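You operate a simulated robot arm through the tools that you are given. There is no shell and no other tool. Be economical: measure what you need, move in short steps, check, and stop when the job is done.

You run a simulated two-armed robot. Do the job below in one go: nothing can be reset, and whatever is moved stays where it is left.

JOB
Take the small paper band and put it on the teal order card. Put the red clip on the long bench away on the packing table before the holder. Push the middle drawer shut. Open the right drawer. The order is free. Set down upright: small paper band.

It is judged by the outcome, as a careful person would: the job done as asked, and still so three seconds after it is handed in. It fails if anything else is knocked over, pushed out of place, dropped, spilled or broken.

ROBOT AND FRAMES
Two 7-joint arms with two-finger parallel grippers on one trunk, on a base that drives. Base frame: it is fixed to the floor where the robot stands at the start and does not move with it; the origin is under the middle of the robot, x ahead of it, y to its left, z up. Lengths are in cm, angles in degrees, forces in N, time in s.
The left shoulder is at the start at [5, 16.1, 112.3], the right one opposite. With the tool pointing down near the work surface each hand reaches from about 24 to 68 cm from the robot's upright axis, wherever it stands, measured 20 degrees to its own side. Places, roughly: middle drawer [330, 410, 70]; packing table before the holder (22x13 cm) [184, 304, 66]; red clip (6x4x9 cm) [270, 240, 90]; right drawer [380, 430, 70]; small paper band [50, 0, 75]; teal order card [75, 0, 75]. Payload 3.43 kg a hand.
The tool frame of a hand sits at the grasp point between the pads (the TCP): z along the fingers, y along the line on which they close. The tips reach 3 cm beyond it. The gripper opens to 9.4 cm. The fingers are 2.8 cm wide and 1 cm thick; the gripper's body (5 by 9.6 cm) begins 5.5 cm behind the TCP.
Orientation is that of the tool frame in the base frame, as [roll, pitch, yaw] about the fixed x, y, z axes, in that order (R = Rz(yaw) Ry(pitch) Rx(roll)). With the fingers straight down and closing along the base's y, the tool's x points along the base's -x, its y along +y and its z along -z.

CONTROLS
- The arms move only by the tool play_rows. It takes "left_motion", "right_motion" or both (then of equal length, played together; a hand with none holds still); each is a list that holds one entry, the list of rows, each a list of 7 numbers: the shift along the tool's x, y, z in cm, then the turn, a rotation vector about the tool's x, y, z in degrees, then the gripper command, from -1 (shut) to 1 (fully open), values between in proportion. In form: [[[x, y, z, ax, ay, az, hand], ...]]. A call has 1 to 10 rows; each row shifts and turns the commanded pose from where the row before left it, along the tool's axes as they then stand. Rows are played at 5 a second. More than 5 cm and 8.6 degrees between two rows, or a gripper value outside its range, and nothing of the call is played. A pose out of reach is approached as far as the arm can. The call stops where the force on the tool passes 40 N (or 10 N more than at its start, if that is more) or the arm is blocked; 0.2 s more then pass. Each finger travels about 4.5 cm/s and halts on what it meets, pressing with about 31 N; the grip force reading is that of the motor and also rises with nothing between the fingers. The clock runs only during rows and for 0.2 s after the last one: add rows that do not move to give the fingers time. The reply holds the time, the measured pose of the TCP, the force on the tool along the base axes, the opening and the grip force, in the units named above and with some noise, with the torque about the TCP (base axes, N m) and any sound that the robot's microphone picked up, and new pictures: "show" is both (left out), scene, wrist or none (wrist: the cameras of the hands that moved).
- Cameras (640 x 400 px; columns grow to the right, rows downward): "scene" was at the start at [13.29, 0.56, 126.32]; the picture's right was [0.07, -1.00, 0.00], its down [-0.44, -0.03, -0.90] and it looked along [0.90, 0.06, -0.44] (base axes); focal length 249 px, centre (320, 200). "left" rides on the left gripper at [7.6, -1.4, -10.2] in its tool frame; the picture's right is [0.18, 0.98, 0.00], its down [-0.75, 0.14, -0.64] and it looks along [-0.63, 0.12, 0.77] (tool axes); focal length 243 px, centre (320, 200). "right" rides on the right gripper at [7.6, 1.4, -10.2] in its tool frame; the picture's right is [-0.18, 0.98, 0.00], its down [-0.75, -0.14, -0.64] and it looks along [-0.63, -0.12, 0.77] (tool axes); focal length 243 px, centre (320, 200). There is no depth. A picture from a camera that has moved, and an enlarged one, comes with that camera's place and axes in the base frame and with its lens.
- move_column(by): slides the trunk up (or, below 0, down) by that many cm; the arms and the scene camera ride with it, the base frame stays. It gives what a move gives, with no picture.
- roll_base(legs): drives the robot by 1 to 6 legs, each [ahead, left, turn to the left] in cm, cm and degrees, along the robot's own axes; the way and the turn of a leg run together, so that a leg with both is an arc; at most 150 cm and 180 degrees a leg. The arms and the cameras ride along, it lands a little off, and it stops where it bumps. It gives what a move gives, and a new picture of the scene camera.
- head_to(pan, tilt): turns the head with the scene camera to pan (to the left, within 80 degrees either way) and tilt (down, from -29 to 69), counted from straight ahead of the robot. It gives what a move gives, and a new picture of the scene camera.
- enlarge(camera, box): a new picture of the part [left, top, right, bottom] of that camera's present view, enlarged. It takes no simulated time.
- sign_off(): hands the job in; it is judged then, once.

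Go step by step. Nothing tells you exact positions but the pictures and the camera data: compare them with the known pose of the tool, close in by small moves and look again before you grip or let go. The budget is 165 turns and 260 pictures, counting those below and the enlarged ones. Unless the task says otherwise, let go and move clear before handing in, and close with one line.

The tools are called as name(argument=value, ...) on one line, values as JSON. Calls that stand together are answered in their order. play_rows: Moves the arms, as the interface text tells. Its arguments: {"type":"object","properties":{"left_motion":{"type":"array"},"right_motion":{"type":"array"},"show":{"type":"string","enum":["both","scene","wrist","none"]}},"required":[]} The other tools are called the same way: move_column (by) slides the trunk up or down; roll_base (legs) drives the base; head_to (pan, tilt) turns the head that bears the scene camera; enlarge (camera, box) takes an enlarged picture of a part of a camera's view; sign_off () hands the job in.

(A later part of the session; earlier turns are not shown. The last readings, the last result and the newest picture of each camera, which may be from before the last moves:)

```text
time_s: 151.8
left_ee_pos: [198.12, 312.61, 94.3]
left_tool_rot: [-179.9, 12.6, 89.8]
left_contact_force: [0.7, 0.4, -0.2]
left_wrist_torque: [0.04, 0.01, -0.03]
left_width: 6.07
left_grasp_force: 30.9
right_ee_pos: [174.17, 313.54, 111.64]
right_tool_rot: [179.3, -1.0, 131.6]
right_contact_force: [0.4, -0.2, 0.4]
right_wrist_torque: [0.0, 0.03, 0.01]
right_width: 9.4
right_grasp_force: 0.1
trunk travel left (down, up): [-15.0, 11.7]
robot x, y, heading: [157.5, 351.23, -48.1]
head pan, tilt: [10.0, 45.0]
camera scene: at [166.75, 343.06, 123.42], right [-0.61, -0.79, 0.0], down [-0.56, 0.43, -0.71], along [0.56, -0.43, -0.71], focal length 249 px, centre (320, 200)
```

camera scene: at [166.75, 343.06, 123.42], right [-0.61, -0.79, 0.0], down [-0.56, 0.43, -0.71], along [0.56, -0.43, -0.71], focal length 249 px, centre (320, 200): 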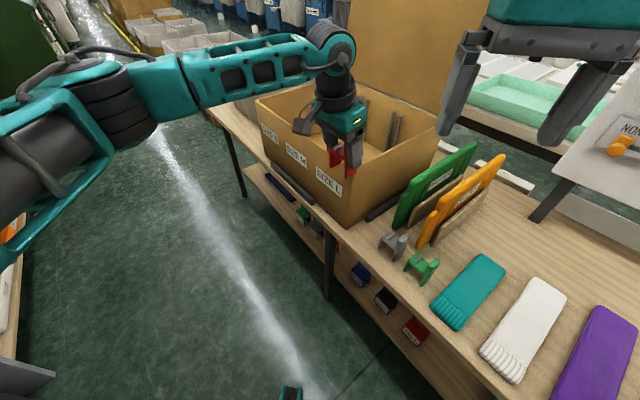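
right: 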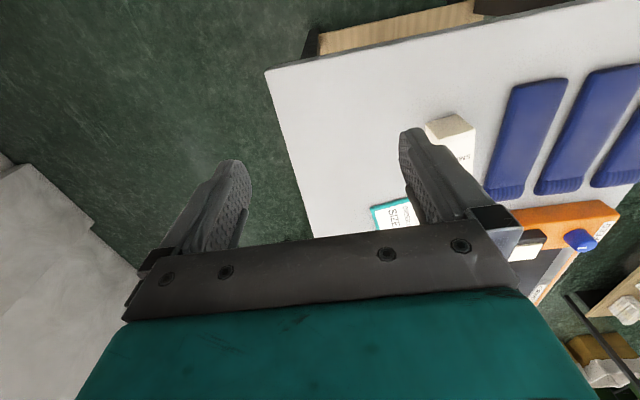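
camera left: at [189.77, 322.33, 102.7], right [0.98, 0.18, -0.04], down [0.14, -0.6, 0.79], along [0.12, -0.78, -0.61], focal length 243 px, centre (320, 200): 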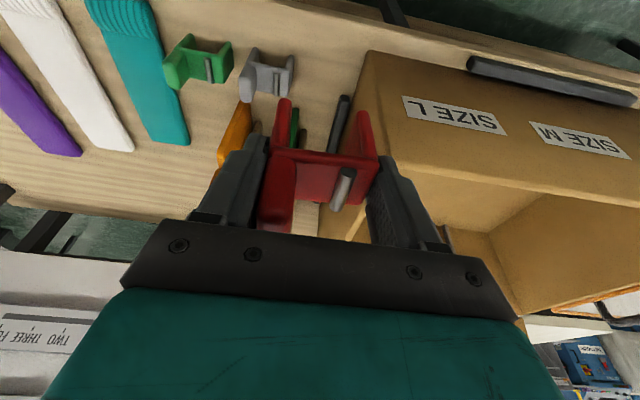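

No contact occurred. I shift the hand back over the slot at this height.

play_rows(left_motion=[[[-0.4, -3.5, -2, 0, 0, 0, -0.5], [0, -3.5, 0, 0, 0, 0, -0.5], [-2, 0, 0.45, 0, 0, 0, -0.5], [-2, 0, 0.45, 0, 0, 0, -0.5], [0, 0, 0, 0, 0, 0, -0.5]]])

```text
time_s: 153.1
left_ee_pos: [191.14, 308.6, 96.38]
left_tool_rot: [-179.9, 12.6, 89.9]
left_contact_force: [-0.3, 0.4, -0.4]
left_wrist_torque: [0.0, -0.01, 0.0]
left_width: 6.11
left_grasp_force: 31.3
right_ee_pos: [173.98, 313.66, 111.64]
right_tool_rot: [179.3, -1.0, 131.6]
right_contact_force: [-0.5, -0.1, -0.2]
right_wrist_torque: [-0.01, 0.0, -0.03]
right_width: 9.38
right_grasp_force: 0.0
trunk travel left (down, up): [-15.0, 11.7]
robot x, y, heading: [157.37, 351.14, -47.8]
head pan, tilt: [10.0, 45.0]
camera scene: at [166.69, 343.07, 123.43], right [-0.61, -0.79, 0.0], down [-0.56, 0.43, -0.71], along [0.56, -0.43, -0.71], focal length 249 px, centre (320, 200)
camera left: at [189.65, 318.27, 104.81], right [0.98, 0.18, -0.04], down [0.14, -0.6, 0.79], along [0.12, -0.78, -0.61], focal length 243 px, centre (320, 200)
```

scene: 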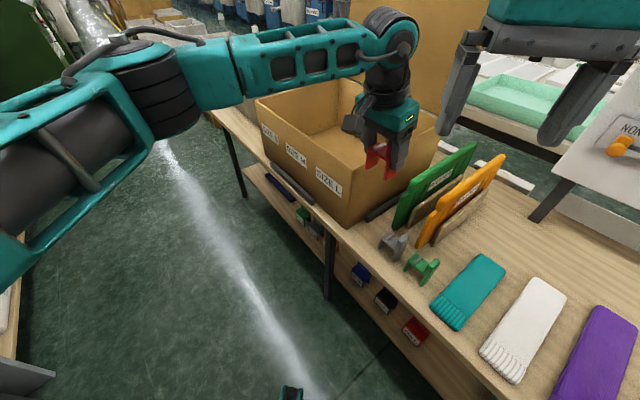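
left: 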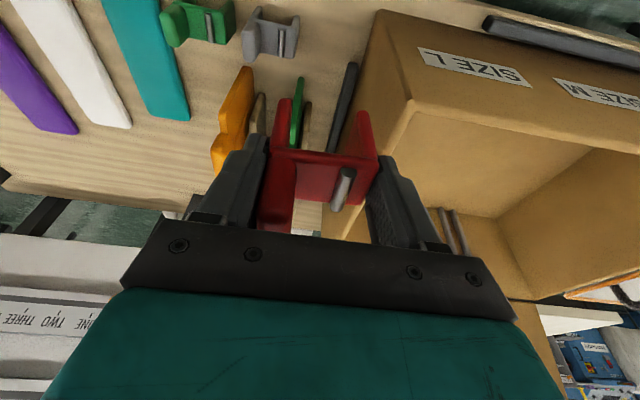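

The elbow is over the aisle now. I descend straight in stages.

play_rows(left_motion=[[[0.65, 0, 2.93, 0, 0, 0, -0.5], [0.65, 0, 2.93, 0, 0, 0, -0.5], [0.65, 0, 2.93, 0, 0, 0, -0.5], [0.65, 0, 2.93, 0, 0, 0, -0.5], [0.65, 0, 2.93, 0, 0, 0, -0.5], [0, 0, 0, 0, 0, 0, -0.5]]])

```text
time_s: 154.4
left_ee_pos: [190.84, 308.47, 81.41]
left_tool_rot: [-179.9, 12.7, 89.9]
left_contact_force: [-0.3, -0.5, -1.0]
left_wrist_torque: [0.01, 0.01, 0.01]
left_width: 6.12
left_grasp_force: 31.0
right_ee_pos: [173.98, 313.62, 111.62]
right_tool_rot: [179.3, -1.1, 131.6]
right_contact_force: [0.6, -0.4, -0.4]
right_wrist_torque: [-0.01, -0.01, 0.03]
right_width: 9.38
right_grasp_force: 0.0
trunk travel left (down, up): [-15.0, 11.7]
robot x, y, heading: [157.62, 351.18, -47.6]
head pan, tilt: [10.0, 45.0]
camera scene: at [166.69, 343.06, 123.43], right [-0.61, -0.79, 0.0], down [-0.56, 0.43, -0.71], along [0.56, -0.43, -0.71], focal length 249 px, centre (320, 200)
camera left: at [189.4, 318.18, 89.74], right [0.98, 0.18, -0.04], down [0.14, -0.6, 0.79], along [0.12, -0.78, -0.61], focal length 243 px, centre (320, 200)
```

scene: 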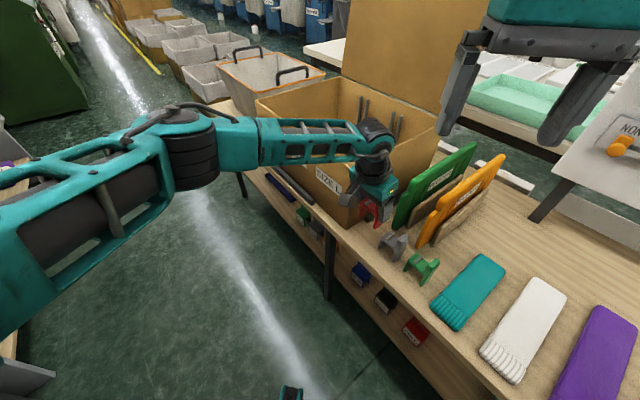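
left: 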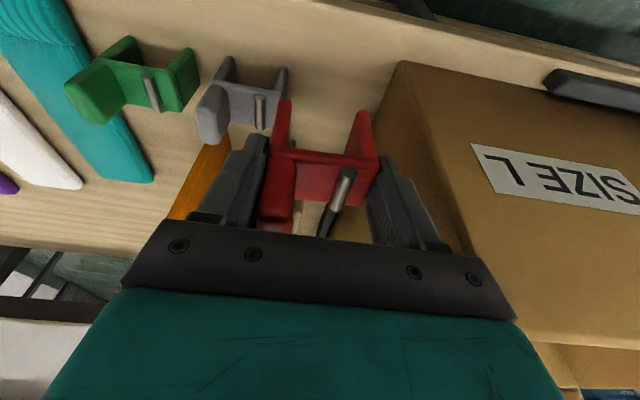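

Grey's near corner is at (187, 306.7) and the carton wall at x ≈ 197.4. I nudge +0.6/+0.7 and go lower.

play_rows(left_motion=[[[0.7, 0.65, -0.15, 0, 0, 0, -0.5], [0.65, 0, 2.93, 0, 0, 0, -0.5], [0.65, 0, 2.93, 0, 0, 0, -0.5], [0.32, 0, 1.46, 0, 0, 0, -0.5], [0, 0, 0, 0, 0, 0, -0.5]]])

```text
time_s: 155.7
left_ee_pos: [191.82, 309.28, 73.97]
left_tool_rot: [-179.8, 12.7, 90.0]
left_contact_force: [0.1, 0.4, -1.0]
left_wrist_torque: [-0.04, -0.01, 0.01]
left_width: 6.14
left_grasp_force: 31.4
right_ee_pos: [174.02, 313.65, 111.6]
right_tool_rot: [179.2, -0.9, 131.6]
right_contact_force: [0.2, 1.1, -0.1]
right_wrist_torque: [0.0, -0.05, 0.02]
right_width: 9.4
right_grasp_force: 0.1
trunk travel left (down, up): [-15.0, 11.7]
robot x, y, heading: [157.81, 351.29, -48.2]
head pan, tilt: [10.0, 45.0]
camera scene: at [166.69, 343.06, 123.43], right [-0.61, -0.79, 0.0], down [-0.56, 0.43, -0.71], along [0.56, -0.43, -0.71], focal length 249 px, centre (320, 200)
camera left: at [190.43, 318.87, 82.33], right [0.98, 0.18, -0.04], down [0.14, -0.6, 0.79], along [0.12, -0.78, -0.61], focal length 243 px, centre (320, 200)
```

scene: 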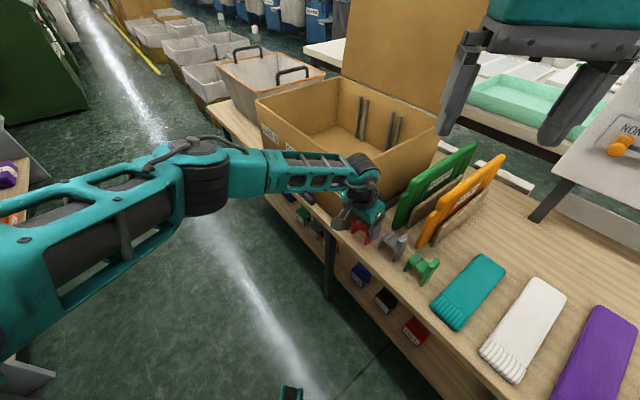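
left: 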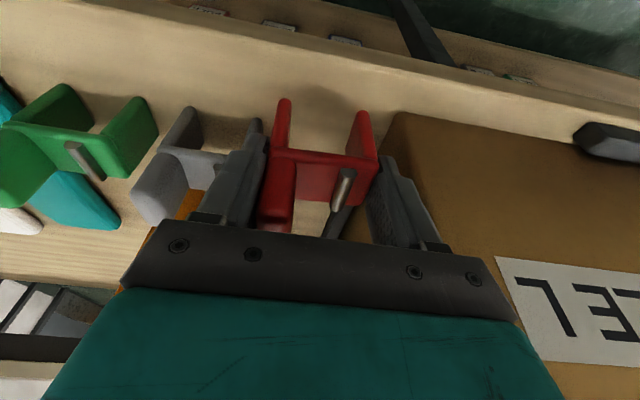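

Good clearances. I lower in small steps until the clip touches.

play_rows(left_motion=[[[0.3, 0, 1.3, 0, 0, 0, -0.5], [0.11, 0, 0.5, 0, 0, 0, -0.5], [0.11, 0, 0.5, 0, 0, 0, -0.5], [0, 0, 0, 0, 0, 0, -0.5]]], show="wrist")

```text
time_s: 156.7
left_ee_pos: [191.72, 309.24, 71.83]
left_tool_rot: [-179.9, 12.8, 89.8]
left_contact_force: [-1.0, 1.4, 12.8]
left_wrist_torque: [0.12, -0.34, 0.03]
left_width: 6.14
left_grasp_force: 31.0
right_ee_pos: [173.88, 313.72, 111.72]
right_tool_rot: [179.2, -1.0, 131.6]
right_contact_force: [-0.3, 0.4, 0.0]
right_wrist_torque: [-0.02, -0.01, 0.04]
right_width: 9.43
right_grasp_force: 0.0
trunk travel left (down, up): [-15.0, 11.7]
robot x, y, heading: [157.02, 351.06, -47.7]
head pan, tilt: [10.0, 45.0]
camera left: at [190.32, 319.0, 80.1], right [0.98, 0.18, -0.04], down [0.14, -0.59, 0.79], along [0.12, -0.79, -0.61], focal length 243 px, centre (320, 200)
```

left: 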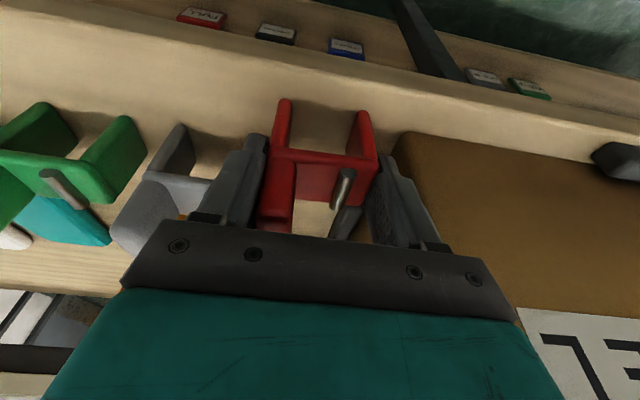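

Contact. I release with a small opening and withdraw along the tool axis.

play_rows(left_motion=[[[0, 0, -0.12, 0, 0, 0, -0.5], [0, 0, 0, 0, 0, 0, 0.4], [0, 0, 0, 0, 0, 0, 0.48], [0, 0, 0, 0, 0, 0, 0.48], [0, 0, -2, 0, 0, 0, 0.48], [0, 0, -3, 0, 0, 0, 0.48], [0, 0, -4, 0, 0, 0, 0.48]]])

```text
time_s: 158.2
left_ee_pos: [191.73, 311.29, 80.79]
left_tool_rot: [-179.9, 12.6, 89.9]
left_contact_force: [-0.2, 0.0, -0.4]
left_wrist_torque: [-0.02, 0.05, 0.02]
left_width: 6.98
left_grasp_force: 0.0
right_ee_pos: [174.01, 313.61, 111.63]
right_tool_rot: [179.3, -1.0, 131.7]
right_contact_force: [-0.3, 0.7, -0.3]
right_wrist_torque: [0.0, 0.04, -0.01]
right_width: 9.38
right_grasp_force: 0.1
trunk travel left (down, up): [-15.0, 11.7]
robot x, y, heading: [157.51, 351.1, -47.9]
head pan, tilt: [10.0, 45.0]
camera scene: at [166.68, 343.09, 123.43], right [-0.61, -0.79, 0.0], down [-0.56, 0.43, -0.71], along [0.56, -0.43, -0.71], focal length 249 px, centre (320, 200)
camera left: at [190.28, 320.97, 89.04], right [0.98, 0.18, -0.04], down [0.14, -0.6, 0.79], along [0.12, -0.78, -0.61], focal length 243 px, centre (320, 200)
```

scene: 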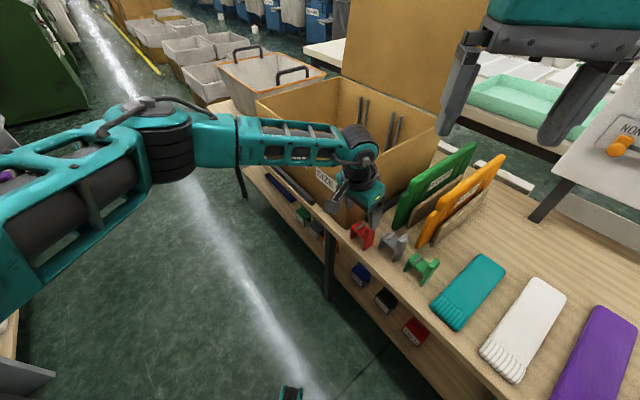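
left: 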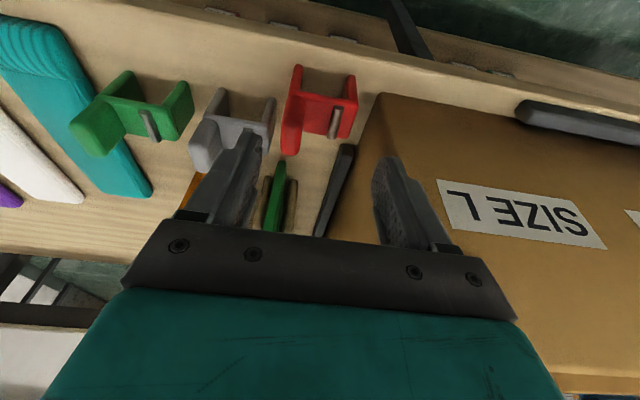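

The red clip stands upright next to the grey one, a little toward the table edge. I nudge it ~2 cm deeper with the fingertips against its two legs; first I get in front of it.

play_rows(left_motion=[[[2.44, 0, -0.55, 0, 0, 0, 0.3], [2.44, 0, -0.55, 0, 0, 0, 0.0], [0, 0, 0, 0, 0, 0, -0.15], [0.65, 0, 2.9, 0, 0, 0, -0.15], [0.65, 0, 2.9, 0, 0, 0, -0.15], [0.65, 0, 2.9, 0, 0, 0, -0.15], [0, 0, 0, 0, 0, 0, -0.15]]])

```text
time_s: 159.8
left_ee_pos: [191.9, 315.89, 71.64]
left_tool_rot: [-179.9, 12.6, 89.9]
left_contact_force: [0.4, 0.7, 0.5]
left_wrist_torque: [0.02, 0.0, 0.01]
left_width: 4.0
left_grasp_force: 0.1
right_ee_pos: [173.96, 313.63, 111.66]
right_tool_rot: [179.4, -1.0, 131.6]
right_contact_force: [-0.1, -0.1, -0.1]
right_wrist_torque: [0.01, 0.01, -0.01]
right_width: 9.42
right_grasp_force: 0.0
trunk travel left (down, up): [-15.0, 11.7]
robot x, y, heading: [157.17, 351.16, -47.7]
head pan, tilt: [10.0, 45.0]
camera scene: at [166.69, 343.07, 123.43], right [-0.61, -0.79, 0.0], down [-0.56, 0.43, -0.71], along [0.56, -0.43, -0.71], focal length 249 px, centre (320, 200)
camera left: at [190.57, 325.58, 80.06], right [0.98, 0.18, -0.04], down [0.14, -0.6, 0.79], along [0.12, -0.78, -0.61], focal length 243 px, centre (320, 200)
```

scene: 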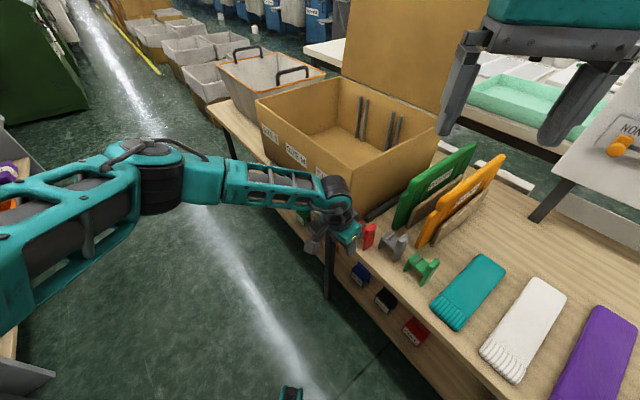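
left: 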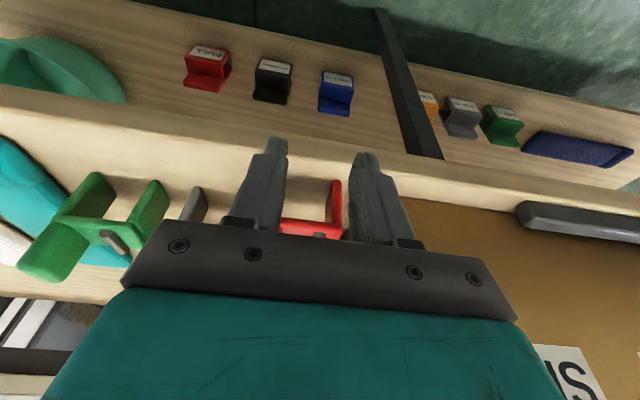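

Fingertips line up with the clip's legs. I push slowly toward −y.

play_rows(left_motion=[[[-1.46, 0, 0.33, 0, 0, 0, -0.15], [-0.98, 0, 0.22, 0, 0, 0, -0.15], [-0.78, 0, 0.17, 0, 0, 0, -0.15], [-0.78, 0, 0.17, 0, 0, 0, -0.15], [-0.68, 0, 0.15, 0, 0, 0, -0.15], [-0.39, 0, 0.09, 0, 0, 0, -0.15], [0, 0, 0, 0, 0, 0, -0.15]]])

```text
time_s: 161.4
left_ee_pos: [191.75, 310.8, 71.57]
left_tool_rot: [-179.9, 12.5, 89.9]
left_contact_force: [0.5, -0.5, -0.5]
left_wrist_torque: [0.02, -0.02, 0.0]
left_width: 3.99
left_grasp_force: 0.1
right_ee_pos: [173.96, 313.62, 111.61]
right_tool_rot: [179.3, -1.0, 131.6]
right_contact_force: [-0.5, -0.7, 0.3]
right_wrist_torque: [0.03, 0.0, 0.02]
right_width: 9.41
right_grasp_force: 0.0
trunk travel left (down, up): [-15.0, 11.7]
robot x, y, heading: [157.33, 350.9, -47.8]
head pan, tilt: [10.0, 45.0]
camera scene: at [166.69, 343.06, 123.43], right [-0.61, -0.79, 0.0], down [-0.56, 0.43, -0.71], along [0.56, -0.43, -0.71], focal length 249 px, centre (320, 200)
camera left: at [190.32, 320.54, 79.94], right [0.98, 0.18, -0.04], down [0.14, -0.6, 0.79], along [0.12, -0.78, -0.61], focal length 243 px, centre (320, 200)
```

scene: 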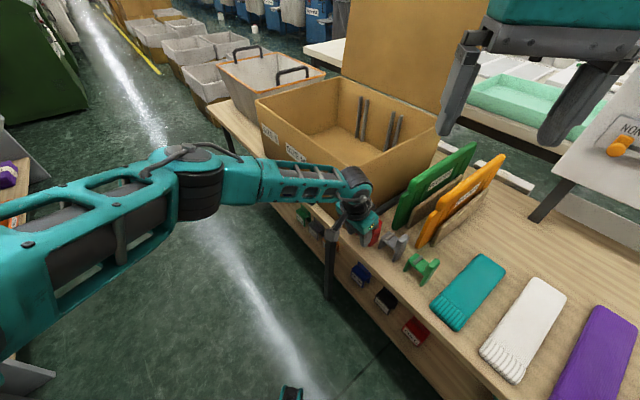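
left: 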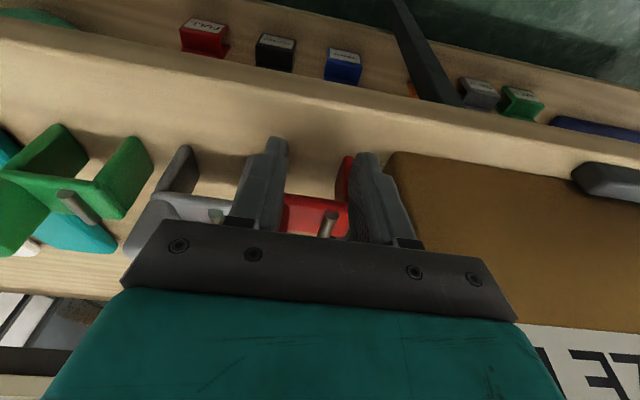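

Pushed in. I back off, rise, and look.

play_rows(left_motion=[[[1.46, 0, -0.33, 0, 0, 0, -0.15], [2.44, 0, -0.55, 0, 0, 0, -0.15], [-0.3, 0, -4, 0, 0, 0, -0.15], [-0.3, 0, -4, 0, 0, 0, -0.15], [-0.3, 0, -4, 0, 0, 0, -0.15], [-0.3, 0, -4, 0, 0, 0, -0.15], [0, 0, -4, 0, 0, 0, -0.15], [0, 0, -4, 0, 0, 0, -0.15], [0, 0, -4, 0, 0, 0, -0.15]]])

enlarge(camera="scene", box=[330, 180, 480, 300])

```text
time_s: 163.4
left_ee_pos: [191.71, 320.21, 99.29]
left_tool_rot: [-180.0, 12.6, 89.9]
left_contact_force: [-0.4, -0.4, 0.0]
left_wrist_torque: [0.0, 0.0, -0.03]
left_width: 4.0
left_grasp_force: 0.0
right_ee_pos: [173.91, 313.61, 111.72]
right_tool_rot: [179.4, -1.0, 131.6]
right_contact_force: [0.2, -0.3, -0.5]
right_wrist_torque: [0.04, -0.03, -0.01]
right_width: 9.36
right_grasp_force: 0.0
trunk travel left (down, up): [-15.0, 11.7]
robot x, y, heading: [156.88, 351.01, -47.9]
head pan, tilt: [10.0, 45.0]
camera scene: at [166.67, 343.07, 123.42], right [-0.61, -0.79, 0.0], down [-0.56, 0.43, -0.71], along [0.56, -0.43, -0.71], focal length 249 px, centre (320, 200)
camera left: at [190.23, 329.89, 107.67], right [0.98, 0.18, -0.04], down [0.14, -0.6, 0.79], along [0.12, -0.78, -0.61], focal length 243 px, centre (320, 200)
```

scene: 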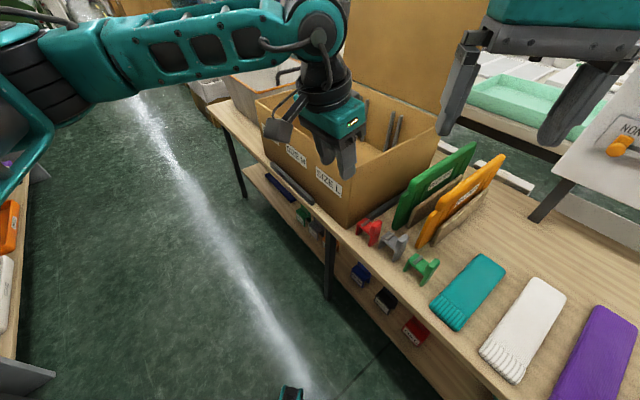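
left: 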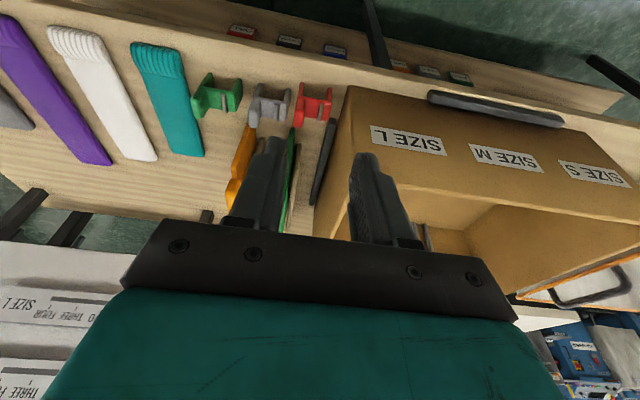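

```text
3.33 times, centred on (405, 240) of scene
camera zoom: at [166.67, 343.07, 123.42], right [-0.61, -0.79, 0.0], down [-0.56, 0.43, -0.71], along [0.56, -0.43, -0.71], focal length 830 px, centre (37, 67)
```

zoom: 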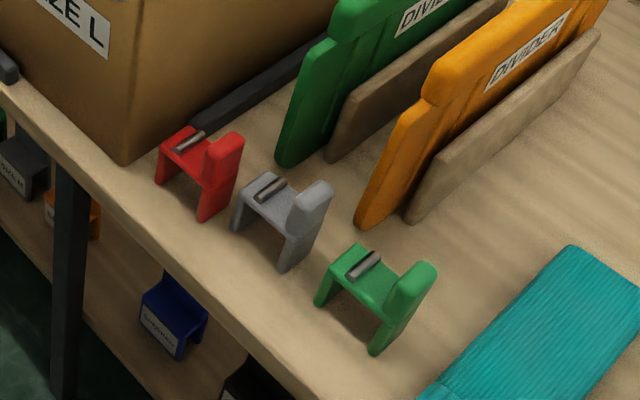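

The red clip now stands neatly in the row before the holder. Next the drawers: I straighten and retract the left arm, then drive back to the desk.

play_rows(left_motion=[[[0, 0, -4, 0, 6.3, 0, 0], [0, 0, -4, 0, 6.3, 0, 0], [3.6, 1, -1.2, 0, 0, -8.4, 0], [3.6, 1, -1.2, 0, 0, -8.4, 0], [3.6, 1, -1.2, 0, 0, -8.4, 0], [3.6, 1, 0, 0, 0, -8.4, 0], [3.6, 1, 0, 0, 0, -8.4, 0]]], show="none")

roll_base(legs=[[0, 0, 48], [110, 0, 0]])

head_to(pan=30, tilt=30)

```text
time_s: 165.1
left_ee_pos: [191.46, 339.6, 110.63]
left_tool_rot: [-179.9, 0.0, 131.9]
left_contact_force: [-0.2, -0.3, 0.0]
left_wrist_torque: [-0.02, -0.01, -0.01]
left_width: 4.7
left_grasp_force: 0.0
right_ee_pos: [174.0, 313.7, 111.67]
right_tool_rot: [179.3, -0.9, 131.6]
right_contact_force: [0.1, -0.3, -0.3]
right_wrist_torque: [0.02, 0.0, 0.0]
right_width: 9.39
right_grasp_force: 0.1
trunk travel left (down, up): [-15.0, 11.7]
robot x, y, heading: [157.19, 351.01, -47.7]
head pan, tilt: [10.0, 45.0]
```

```text
time_s: 172.8
left_ee_pos: [299.01, 363.12, 110.74]
left_tool_rot: [-180.0, -0.1, 177.2]
left_contact_force: [0.2, -0.5, 0.0]
left_wrist_torque: [0.0, -0.01, 0.0]
left_width: 4.73
left_grasp_force: 0.1
right_ee_pos: [304.98, 332.45, 111.62]
right_tool_rot: [179.3, -1.0, 176.7]
right_contact_force: [0.1, -0.3, -0.1]
right_wrist_torque: [0.02, 0.01, 0.02]
right_width: 9.43
right_grasp_force: 0.0
trunk travel left (down, up): [-15.0, 11.7]
robot x, y, heading: [266.3, 347.11, -2.9]
head pan, tilt: [10.0, 45.0]
camera scene: at [279.02, 347.88, 123.42], right [0.13, -0.99, 0.0], down [-0.7, -0.09, -0.71], along [0.7, 0.09, -0.71], focal length 249 px, centre (320, 200)
```

scene: 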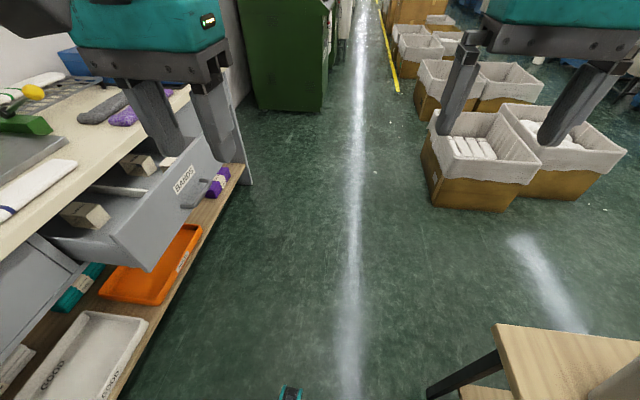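

```text
time_s: 173.6
left_ee_pos: [299.06, 363.17, 110.66]
left_tool_rot: [-180.0, 0.0, 177.1]
left_contact_force: [-0.2, 0.4, -0.2]
left_wrist_torque: [0.0, 0.0, 0.01]
left_width: 4.69
left_grasp_force: 0.1
right_ee_pos: [305.03, 332.39, 111.62]
right_tool_rot: [179.2, -1.0, 176.8]
right_contact_force: [0.9, 0.0, -0.3]
right_wrist_torque: [-0.03, -0.02, -0.01]
right_width: 9.41
right_grasp_force: 0.0
trunk travel left (down, up): [-15.0, 11.7]
robot x, y, heading: [266.88, 346.73, -2.8]
head pan, tilt: [30.0, 30.0]
camera scene: at [278.98, 350.99, 125.68], right [0.46, -0.89, 0.0], down [-0.44, -0.23, -0.87], along [0.77, 0.4, -0.5], focal length 249 px, centre (320, 200)
```

scene: 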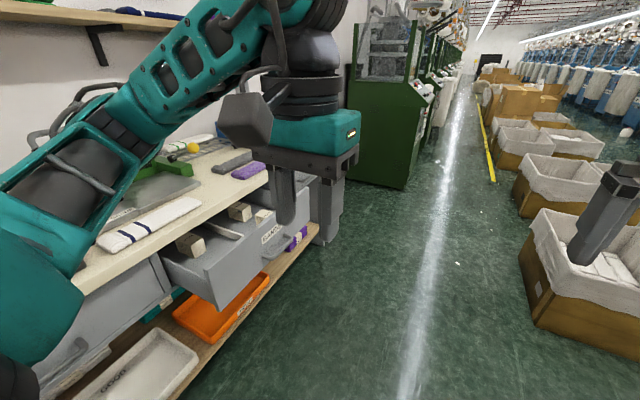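

I drive on to x ≈ 352 and turn to face the drawers.

roll_base(legs=[[0, 0, 2.8], [85, -4, 0], [0, 0, 90]])

head_to(pan=0, tilt=38)

```text
time_s: 182.3
left_ee_pos: [339.57, 376.54, 110.74]
left_tool_rot: [-179.9, 0.0, -93.3]
left_contact_force: [0.3, -1.1, -1.2]
left_wrist_torque: [0.02, -0.01, -0.02]
left_width: 4.69
left_grasp_force: 0.1
right_ee_pos: [370.2, 382.33, 111.66]
right_tool_rot: [179.3, -1.2, -93.5]
right_contact_force: [0.2, 0.1, 0.6]
right_wrist_torque: [-0.01, 0.04, -0.01]
right_width: 9.41
right_grasp_force: 0.1
trunk travel left (down, up): [-15.0, 11.7]
robot x, y, heading: [355.26, 344.51, 87.1]
head pan, tilt: [30.0, 30.0]
camera scene: at [351.59, 356.21, 125.69], right [0.89, 0.45, 0.0], down [0.23, -0.45, -0.87], along [-0.39, 0.77, -0.5], focal length 249 px, centre (320, 200)
```

scene: 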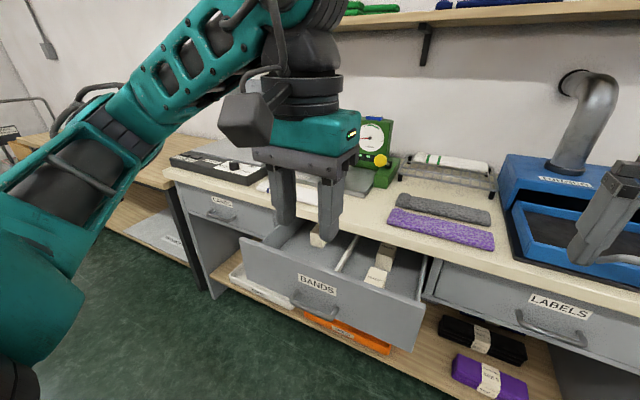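

```text
time_s: 183.3
left_ee_pos: [339.57, 376.55, 110.8]
left_tool_rot: [-179.9, -0.1, -93.3]
left_contact_force: [0.1, -0.8, 0.2]
left_wrist_torque: [-0.02, 0.0, -0.02]
left_width: 4.7
left_grasp_force: 0.1
right_ee_pos: [370.25, 382.33, 111.52]
right_tool_rot: [179.3, -0.9, -93.5]
right_contact_force: [0.2, 0.2, 0.0]
right_wrist_torque: [0.01, -0.01, -0.01]
right_width: 9.38
right_grasp_force: 0.2
trunk travel left (down, up): [-15.0, 11.7]
robot x, y, heading: [355.38, 344.14, 86.8]
head pan, tilt: [0.0, 38.0]
camera scene: at [356.14, 356.77, 124.45], right [1.0, -0.05, 0.0], down [-0.03, -0.61, -0.79], along [0.04, 0.79, -0.62], focal length 249 px, centre (320, 200)
```

scene: 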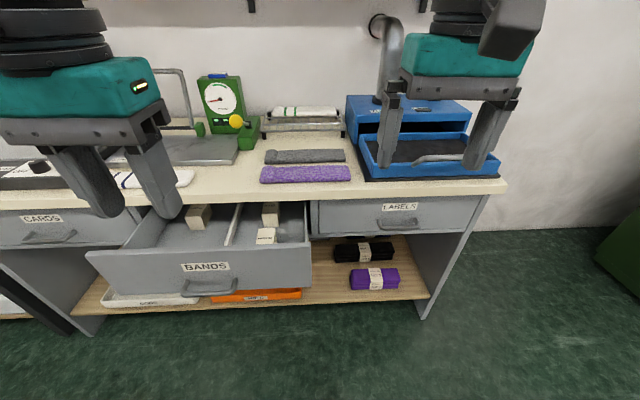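

enlarge(camera="scene", box=[300, 180, 500, 300])

enlarge(camera="scene", box=[80, 190, 320, 340])

```text
3.20 times, centred on (400, 240) of scene
camera zoom: at [356.14, 356.77, 124.45], right [1.0, -0.05, 0.0], down [-0.03, -0.61, -0.79], along [0.04, 0.79, -0.62], focal length 796 px, centre (64, 72)
```

zoom: 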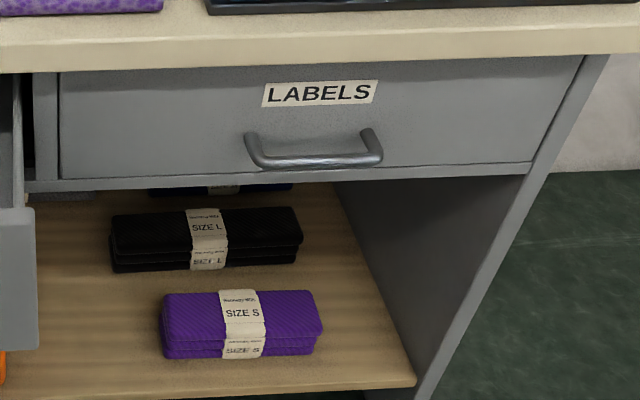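

```text
2.67 times, centred on (200, 265) of scene
camera zoom: at [356.14, 356.77, 124.45], right [1.0, -0.05, 0.0], down [-0.03, -0.61, -0.79], along [0.04, 0.79, -0.62], focal length 664 px, centre (640, 27)
```

zoom: 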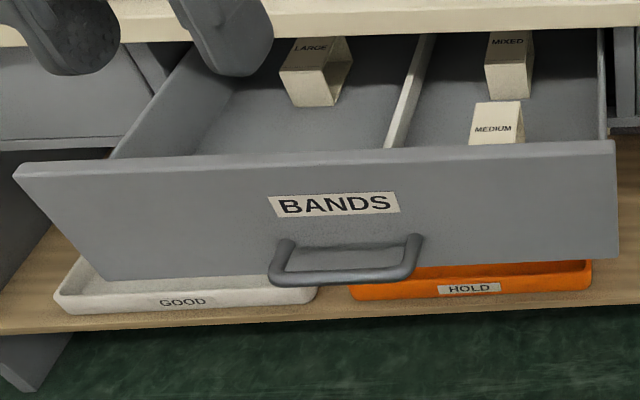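

The bands in the drawer stand label-up too, confirming the orientation. I lower the trunk 15 cm for easier reach, which also gives a second view to fix heights.

move_column(by=-15)

enlarge(camera="scene", box=[0, 100, 640, 400])

enlarge(camera="scene", box=[300, 150, 500, 270])

enlarge(camera="scene", box=[80, 150, 320, 300])

```text
time_s: 185.1
left_ee_pos: [339.55, 376.32, 95.74]
left_tool_rot: [-179.9, 0.1, -93.4]
left_contact_force: [1.1, 0.1, -0.5]
left_wrist_torque: [-0.01, -0.02, -0.01]
left_width: 4.7
left_grasp_force: 0.1
right_ee_pos: [370.22, 382.33, 96.65]
right_tool_rot: [179.3, -1.0, -93.5]
right_contact_force: [0.0, 0.4, -0.1]
right_wrist_torque: [0.05, 0.02, 0.0]
right_width: 9.39
right_grasp_force: 0.0
trunk travel left (down, up): [0.0, 26.7]
robot x, y, heading: [355.32, 343.93, 87.0]
head pan, tilt: [0.0, 38.0]
```

```text
1.00 times, centred on (320, 250) of scene
camera zoom: at [356.15, 356.76, 109.46], right [1.0, -0.05, 0.0], down [-0.03, -0.61, -0.79], along [0.04, 0.79, -0.62], focal length 249 px, centre (320, 150)
```

zoom: 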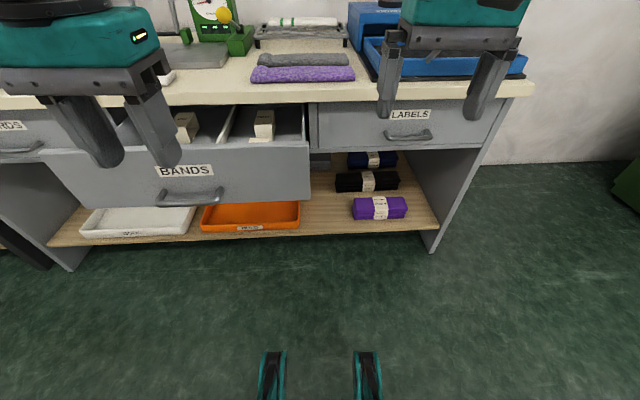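

```text
3.20 times, centred on (400, 210) of scene
camera zoom: at [356.15, 356.76, 109.46], right [1.0, -0.05, 0.0], down [-0.03, -0.61, -0.79], along [0.04, 0.79, -0.62], focal length 796 px, centre (64, 168)
```

zoom: 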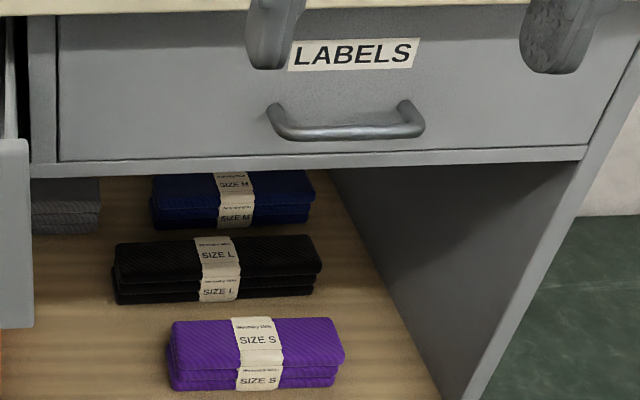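

```text
2.67 times, centred on (200, 225) of scene
camera zoom: at [356.15, 356.76, 109.46], right [1.0, -0.05, 0.0], down [-0.03, -0.61, -0.79], along [0.04, 0.79, -0.62], focal length 664 px, centre (640, 133)
```

zoom: 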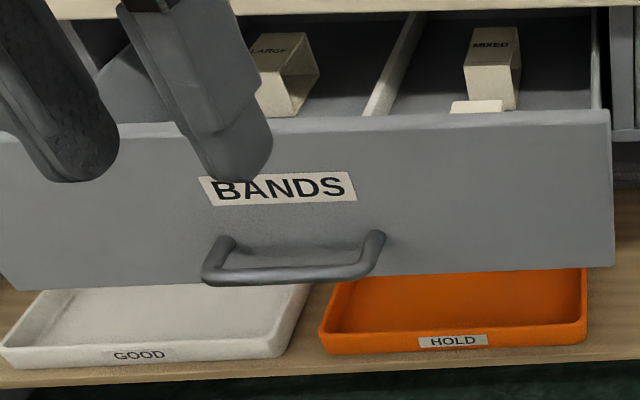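

Measured: middle handle bar (331, 392.3, 69) with panel y ≈ 395.6 (z 64–81); right handle bar (383.7, 412.2, 69), closed panel y ≈ 415.5, counter edge at y ≈ 411. I back off 5 cm and swing the left hand to point forward, closed, to push the middle drawer.

roll_base(legs=[[-5, 0, 3]])

play_rows(left_motion=[[[-1.7, 0.8, 0.4, 0, -8.4, 0, -1], [-1.62, 0.8, 0.64, 0, -8.4, 0, -1], [-1.51, 0.8, 0.87, 0, -8.4, 0, -1], [-1.37, 0.8, 1.08, 0, -8.4, 0, -1], [-1.2, 0.8, 1.27, 0, -8.4, 0, -1], [-0.99, 0.8, 1.44, 0, -8.4, 0, -1], [-0.77, 0.8, 1.56, 0, -8.4, 0, -1], [-0.54, 0.8, 1.66, 0, -8.4, 0, -1], [-0.29, 0.8, 1.72, 0, -8.4, 0, -1], [-0.03, 0.8, 1.75, 0, -8.4, 0, -1]]])

```text
time_s: 186.0
left_ee_pos: [337.72, 370.69, 95.66]
left_tool_rot: [-179.9, 0.0, -90.3]
left_contact_force: [0.1, -0.4, -0.6]
left_wrist_torque: [0.0, -0.03, 0.0]
left_width: 4.72
left_grasp_force: 0.1
right_ee_pos: [368.07, 378.11, 96.62]
right_tool_rot: [179.3, -1.0, -90.6]
right_contact_force: [0.4, -0.3, 0.5]
right_wrist_torque: [0.02, -0.01, -0.01]
right_width: 9.39
right_grasp_force: 0.0
trunk travel left (down, up): [0.0, 26.7]
robot x, y, heading: [355.24, 339.06, 90.1]
head pan, tilt: [0.0, 38.0]
camera scene: at [355.37, 351.84, 109.46], right [1.0, 0.0, 0.0], down [0.0, -0.62, -0.79], along [0.0, 0.79, -0.62], focal length 249 px, centre (320, 200)
```

scene: 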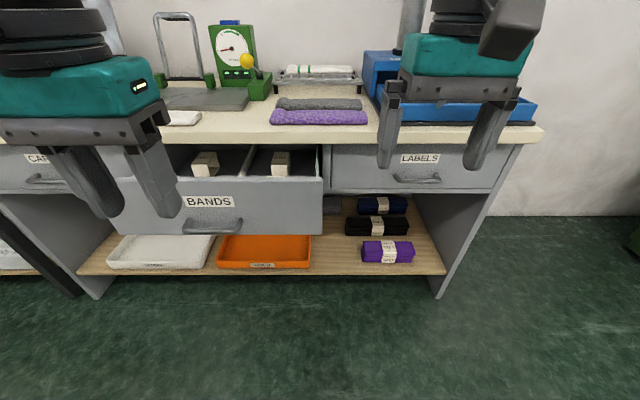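

```text
time_s: 188.2
left_ee_pos: [330.6, 386.13, 92.18]
left_tool_rot: [-179.6, 75.5, -90.3]
left_contact_force: [-0.2, -0.5, 0.5]
left_wrist_torque: [0.01, -0.03, 0.01]
left_width: 0.01
left_grasp_force: 30.9
left hand out of reach, approached as far as the arm can: row 10
right_ee_pos: [368.14, 378.19, 96.62]
right_tool_rot: [179.2, -1.0, -90.6]
right_contact_force: [-0.7, 0.1, 1.2]
right_wrist_torque: [-0.05, -0.01, 0.01]
right_width: 9.41
right_grasp_force: 0.0
trunk travel left (down, up): [0.0, 26.7]
robot x, y, heading: [355.48, 339.4, 89.8]
head pan, tilt: [0.0, 38.0]
camera scene: at [355.37, 351.86, 109.45], right [1.0, 0.0, 0.0], down [0.0, -0.62, -0.79], along [0.0, 0.79, -0.62], focal length 249 px, centre (320, 200)
camera left: at [331.87, 374.22, 87.49], right [-0.98, -0.04, -0.18], down [-0.15, -0.43, 0.89], along [-0.11, 0.9, 0.42], focal length 243 px, centre (320, 200)
```

scene: 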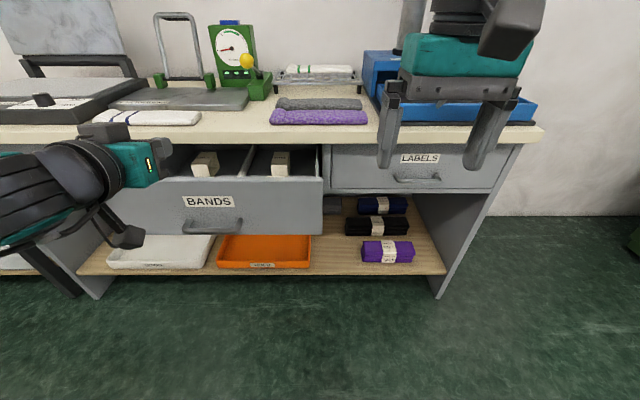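
left: 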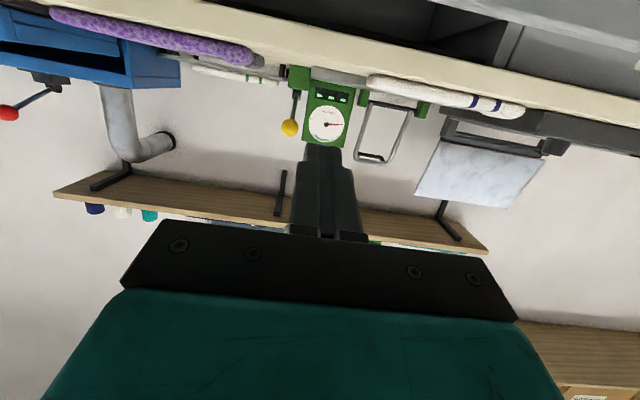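

The left hand points forward above the drawer front. I lower it in front of the panel to z ≈ 76.

play_rows(left_motion=[[[3.6, 0, 0.93, 0, 0, 0, -1], [3.87, 0, 1.0, 0, 0, 0, -1], [3.87, 0, 1.0, 0, 0, 0, -1], [3.87, 0, 1.0, 0, 0, 0, -1], [0, 0, 0, 0, 0, 0, -1]]])

```text
time_s: 189.4
left_ee_pos: [330.57, 385.93, 92.26]
left_tool_rot: [-179.6, 75.2, -90.1]
left_contact_force: [0.4, -0.2, 0.6]
left_wrist_torque: [0.04, 0.0, 0.02]
left_width: 0.0
left_grasp_force: 30.8
left hand out of reach, approached as far as the arm can: row 1, 2, 3, 4
right_ee_pos: [368.06, 378.2, 96.57]
right_tool_rot: [179.3, -1.0, -90.6]
right_contact_force: [-0.8, -0.6, 1.4]
right_wrist_torque: [0.02, 0.02, 0.01]
right_width: 9.39
right_grasp_force: 0.1
trunk travel left (down, up): [0.0, 26.7]
robot x, y, heading: [355.19, 339.3, 89.8]
head pan, tilt: [0.0, 38.0]
camera scene: at [355.37, 351.86, 109.45], right [1.0, 0.0, 0.0], down [0.0, -0.62, -0.79], along [0.0, 0.79, -0.62], focal length 249 px, centre (320, 200)
camera left: at [331.88, 374.2, 87.46], right [-0.98, -0.04, -0.18], down [-0.15, -0.43, 0.89], along [-0.11, 0.9, 0.41], focal length 243 px, centre (320, 200)
```

scene: 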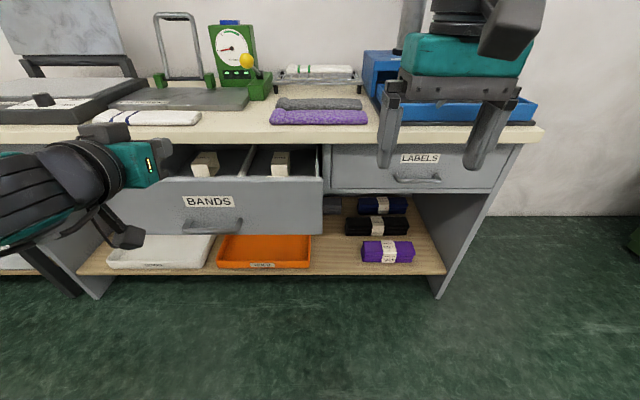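
left: 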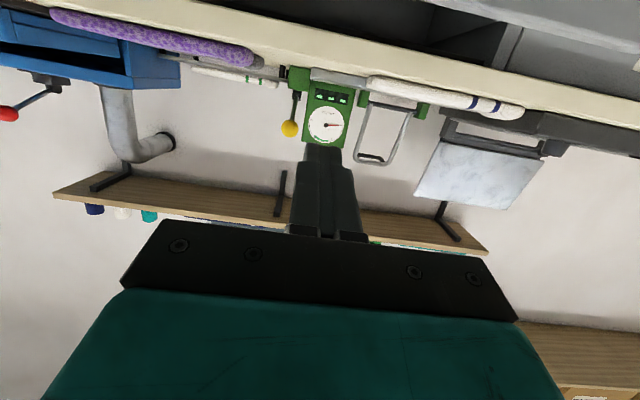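

The arm is too folded there. I back the base 14 cm, extend the arm, and will push the drawer by driving.

roll_base(legs=[[-14, 0, 0]])

play_rows(left_motion=[[[0, 0, 3, 0, 0, 0, -1], [0, 0, 3, 0, 0, 0, -1], [0, 0, 3, 0, 0, 0, -1], [0, 0, 3, 0, 0, 0, -1], [0, 0, 0, 0, 0, 0, -1]]])

```text
time_s: 190.7
left_ee_pos: [330.36, 372.15, 92.17]
left_tool_rot: [-179.6, 75.2, -90.0]
left_contact_force: [-0.2, 0.1, 0.5]
left_wrist_torque: [0.02, -0.03, -0.03]
left_width: 0.02
left_grasp_force: 30.8
right_ee_pos: [368.05, 364.37, 96.74]
right_tool_rot: [179.4, -1.0, -90.4]
right_contact_force: [-0.1, -0.3, 0.5]
right_wrist_torque: [0.0, 0.01, 0.0]
right_width: 9.42
right_grasp_force: 0.1
trunk travel left (down, up): [0.0, 26.7]
robot x, y, heading: [354.89, 325.49, 90.2]
head pan, tilt: [0.0, 38.0]
camera scene: at [355.32, 337.98, 109.45], right [1.0, 0.0, 0.0], down [0.0, -0.62, -0.79], along [0.0, 0.79, -0.62], focal length 249 px, centre (320, 200)
```

scene: 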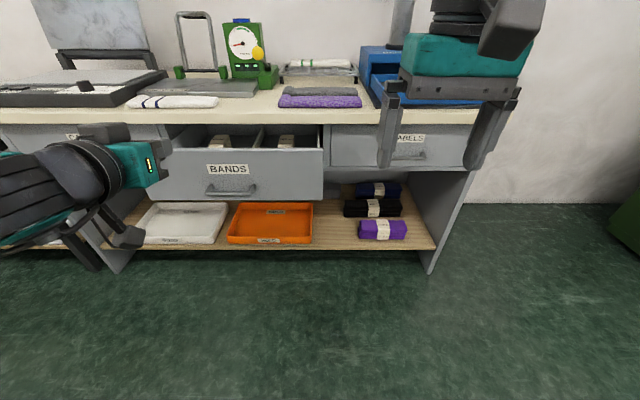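

```text
time_s: 191.9
left_ee_pos: [326.71, 382.01, 88.98]
left_tool_rot: [-179.4, 75.1, -89.9]
left_contact_force: [-0.1, 0.1, -0.1]
left_wrist_torque: [-0.04, 0.0, 0.02]
left_width: 0.0
left_grasp_force: 31.3
left hand out of reach, approached as far as the arm can: row 2, 3, 4
right_ee_pos: [368.06, 364.44, 96.59]
right_tool_rot: [179.2, -1.3, -90.4]
right_contact_force: [0.6, -0.1, 0.2]
right_wrist_torque: [-0.03, 0.0, -0.03]
right_width: 9.41
right_grasp_force: 0.1
trunk travel left (down, up): [0.0, 26.7]
robot x, y, heading: [355.08, 325.31, 89.7]
head pan, tilt: [0.0, 38.0]
camera scene: at [355.32, 337.99, 109.45], right [1.0, 0.0, 0.0], down [0.0, -0.62, -0.79], along [0.0, 0.79, -0.62], focal length 249 px, centre (320, 200)
camera left: at [328.04, 370.2, 84.35], right [-0.98, -0.04, -0.18], down [-0.15, -0.43, 0.89], along [-0.11, 0.9, 0.41], focal length 243 px, centre (320, 200)
```

scene: 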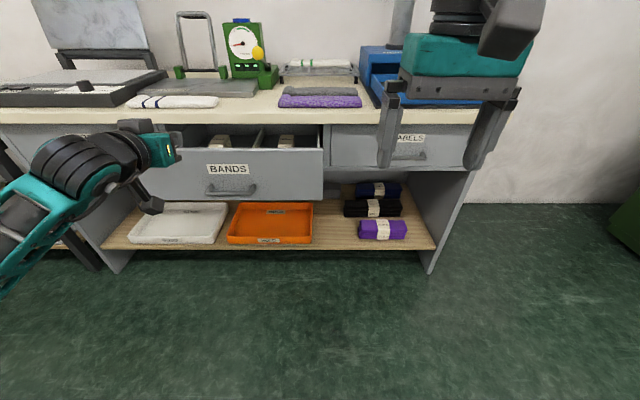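
left: 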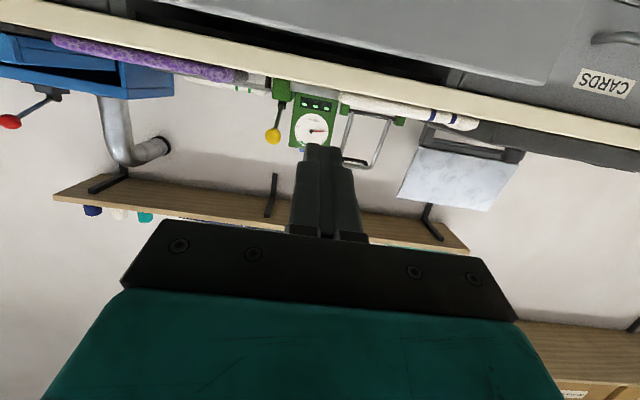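

The wrist cannot pitch that far; I relax the pitch to about 58° below… and see where the hand settles.

play_rows(left_motion=[[[0, 0, 0, 0, 8.4, 0, -1], [0, 0, 0, 0, 8.4, 0, -1], [0, 0, 0, 0, 8.4, 0, -1], [0, 0, 0, 0, 0, 0, -1], [0, 0, 0, 0, 0, 0, -1]]])

```text
time_s: 193.1
left_ee_pos: [326.84, 382.17, 88.94]
left_tool_rot: [-179.8, 49.9, -90.1]
left_contact_force: [0.2, -0.5, 0.0]
left_wrist_torque: [-0.01, 0.05, -0.05]
left_width: 0.0
left_grasp_force: 30.8
right_ee_pos: [367.89, 364.37, 96.69]
right_tool_rot: [179.3, -1.1, -90.4]
right_contact_force: [0.0, 0.4, -0.2]
right_wrist_torque: [-0.02, 0.0, 0.0]
right_width: 9.4
right_grasp_force: 0.0
trunk travel left (down, up): [0.0, 26.7]
robot x, y, heading: [355.14, 325.35, 90.2]
head pan, tilt: [0.0, 38.0]
camera scene: at [355.32, 337.98, 109.45], right [1.0, 0.0, 0.0], down [0.0, -0.62, -0.79], along [0.0, 0.79, -0.62], focal length 249 px, centre (320, 200)
camera left: at [328.18, 369.36, 89.69], right [-0.98, -0.11, -0.14], down [-0.14, -0.01, 0.99], along [-0.11, 0.99, -0.01], focal length 243 px, centre (320, 200)
```

scene: 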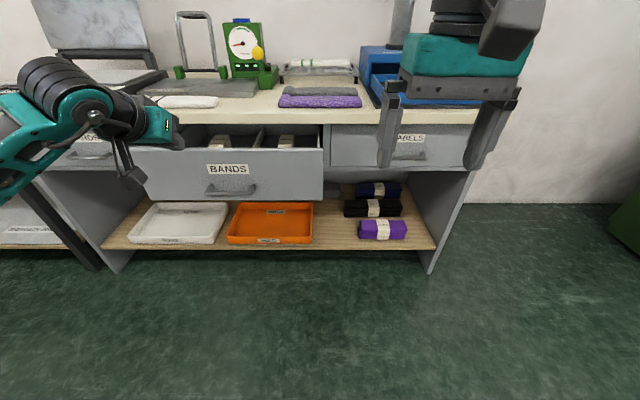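
left: 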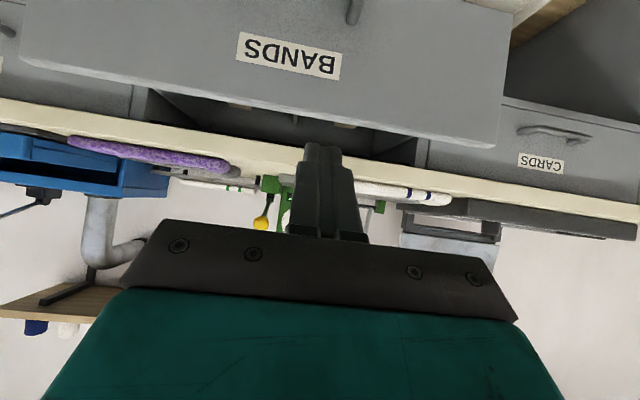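

Now it follows (pitch 50°). I lower it before the drawer panel.

play_rows(left_motion=[[[2.41, -0.9, 2.03, 0, 0, 0, -1], [2.41, -0.9, 2.03, 0, 0, 0, -1], [2.41, -0.9, 2.03, 0, 0, 0, -1], [2.41, -0.9, 2.03, 0, 0, 0, -1], [0, 0, 0, 0, 0, 0, -1]]])

```text
time_s: 194.3
left_ee_pos: [330.51, 382.07, 76.36]
left_tool_rot: [-179.8, 49.9, -90.1]
left_contact_force: [0.7, -0.2, -0.1]
left_wrist_torque: [-0.06, 0.0, 0.01]
left_width: 0.0
left_grasp_force: 31.1
right_ee_pos: [367.98, 364.24, 96.55]
right_tool_rot: [179.3, -1.1, -90.4]
right_contact_force: [-0.4, -0.5, -0.1]
right_wrist_torque: [0.01, -0.02, 0.0]
right_width: 9.4
right_grasp_force: 0.0
trunk travel left (down, up): [0.0, 26.7]
robot x, y, heading: [355.07, 325.67, 90.3]
head pan, tilt: [0.0, 38.0]
camera scene: at [355.32, 337.99, 109.45], right [1.0, 0.0, 0.0], down [0.0, -0.62, -0.79], along [0.0, 0.79, -0.62], focal length 249 px, centre (320, 200)
camera left: at [331.89, 369.25, 77.12], right [-0.98, -0.11, -0.14], down [-0.14, -0.01, 0.99], along [-0.11, 0.99, -0.01], focal length 243 px, centre (320, 200)
```

scene: 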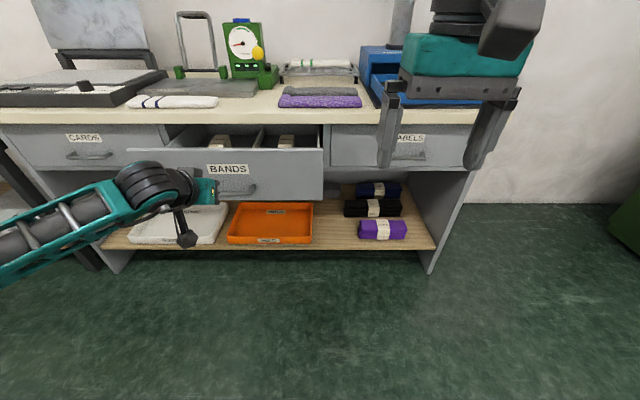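
left: 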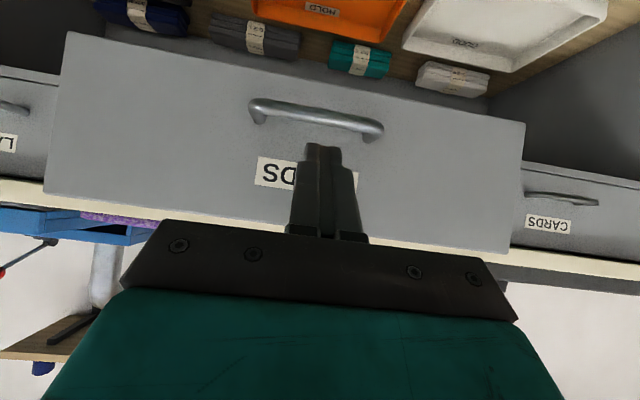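

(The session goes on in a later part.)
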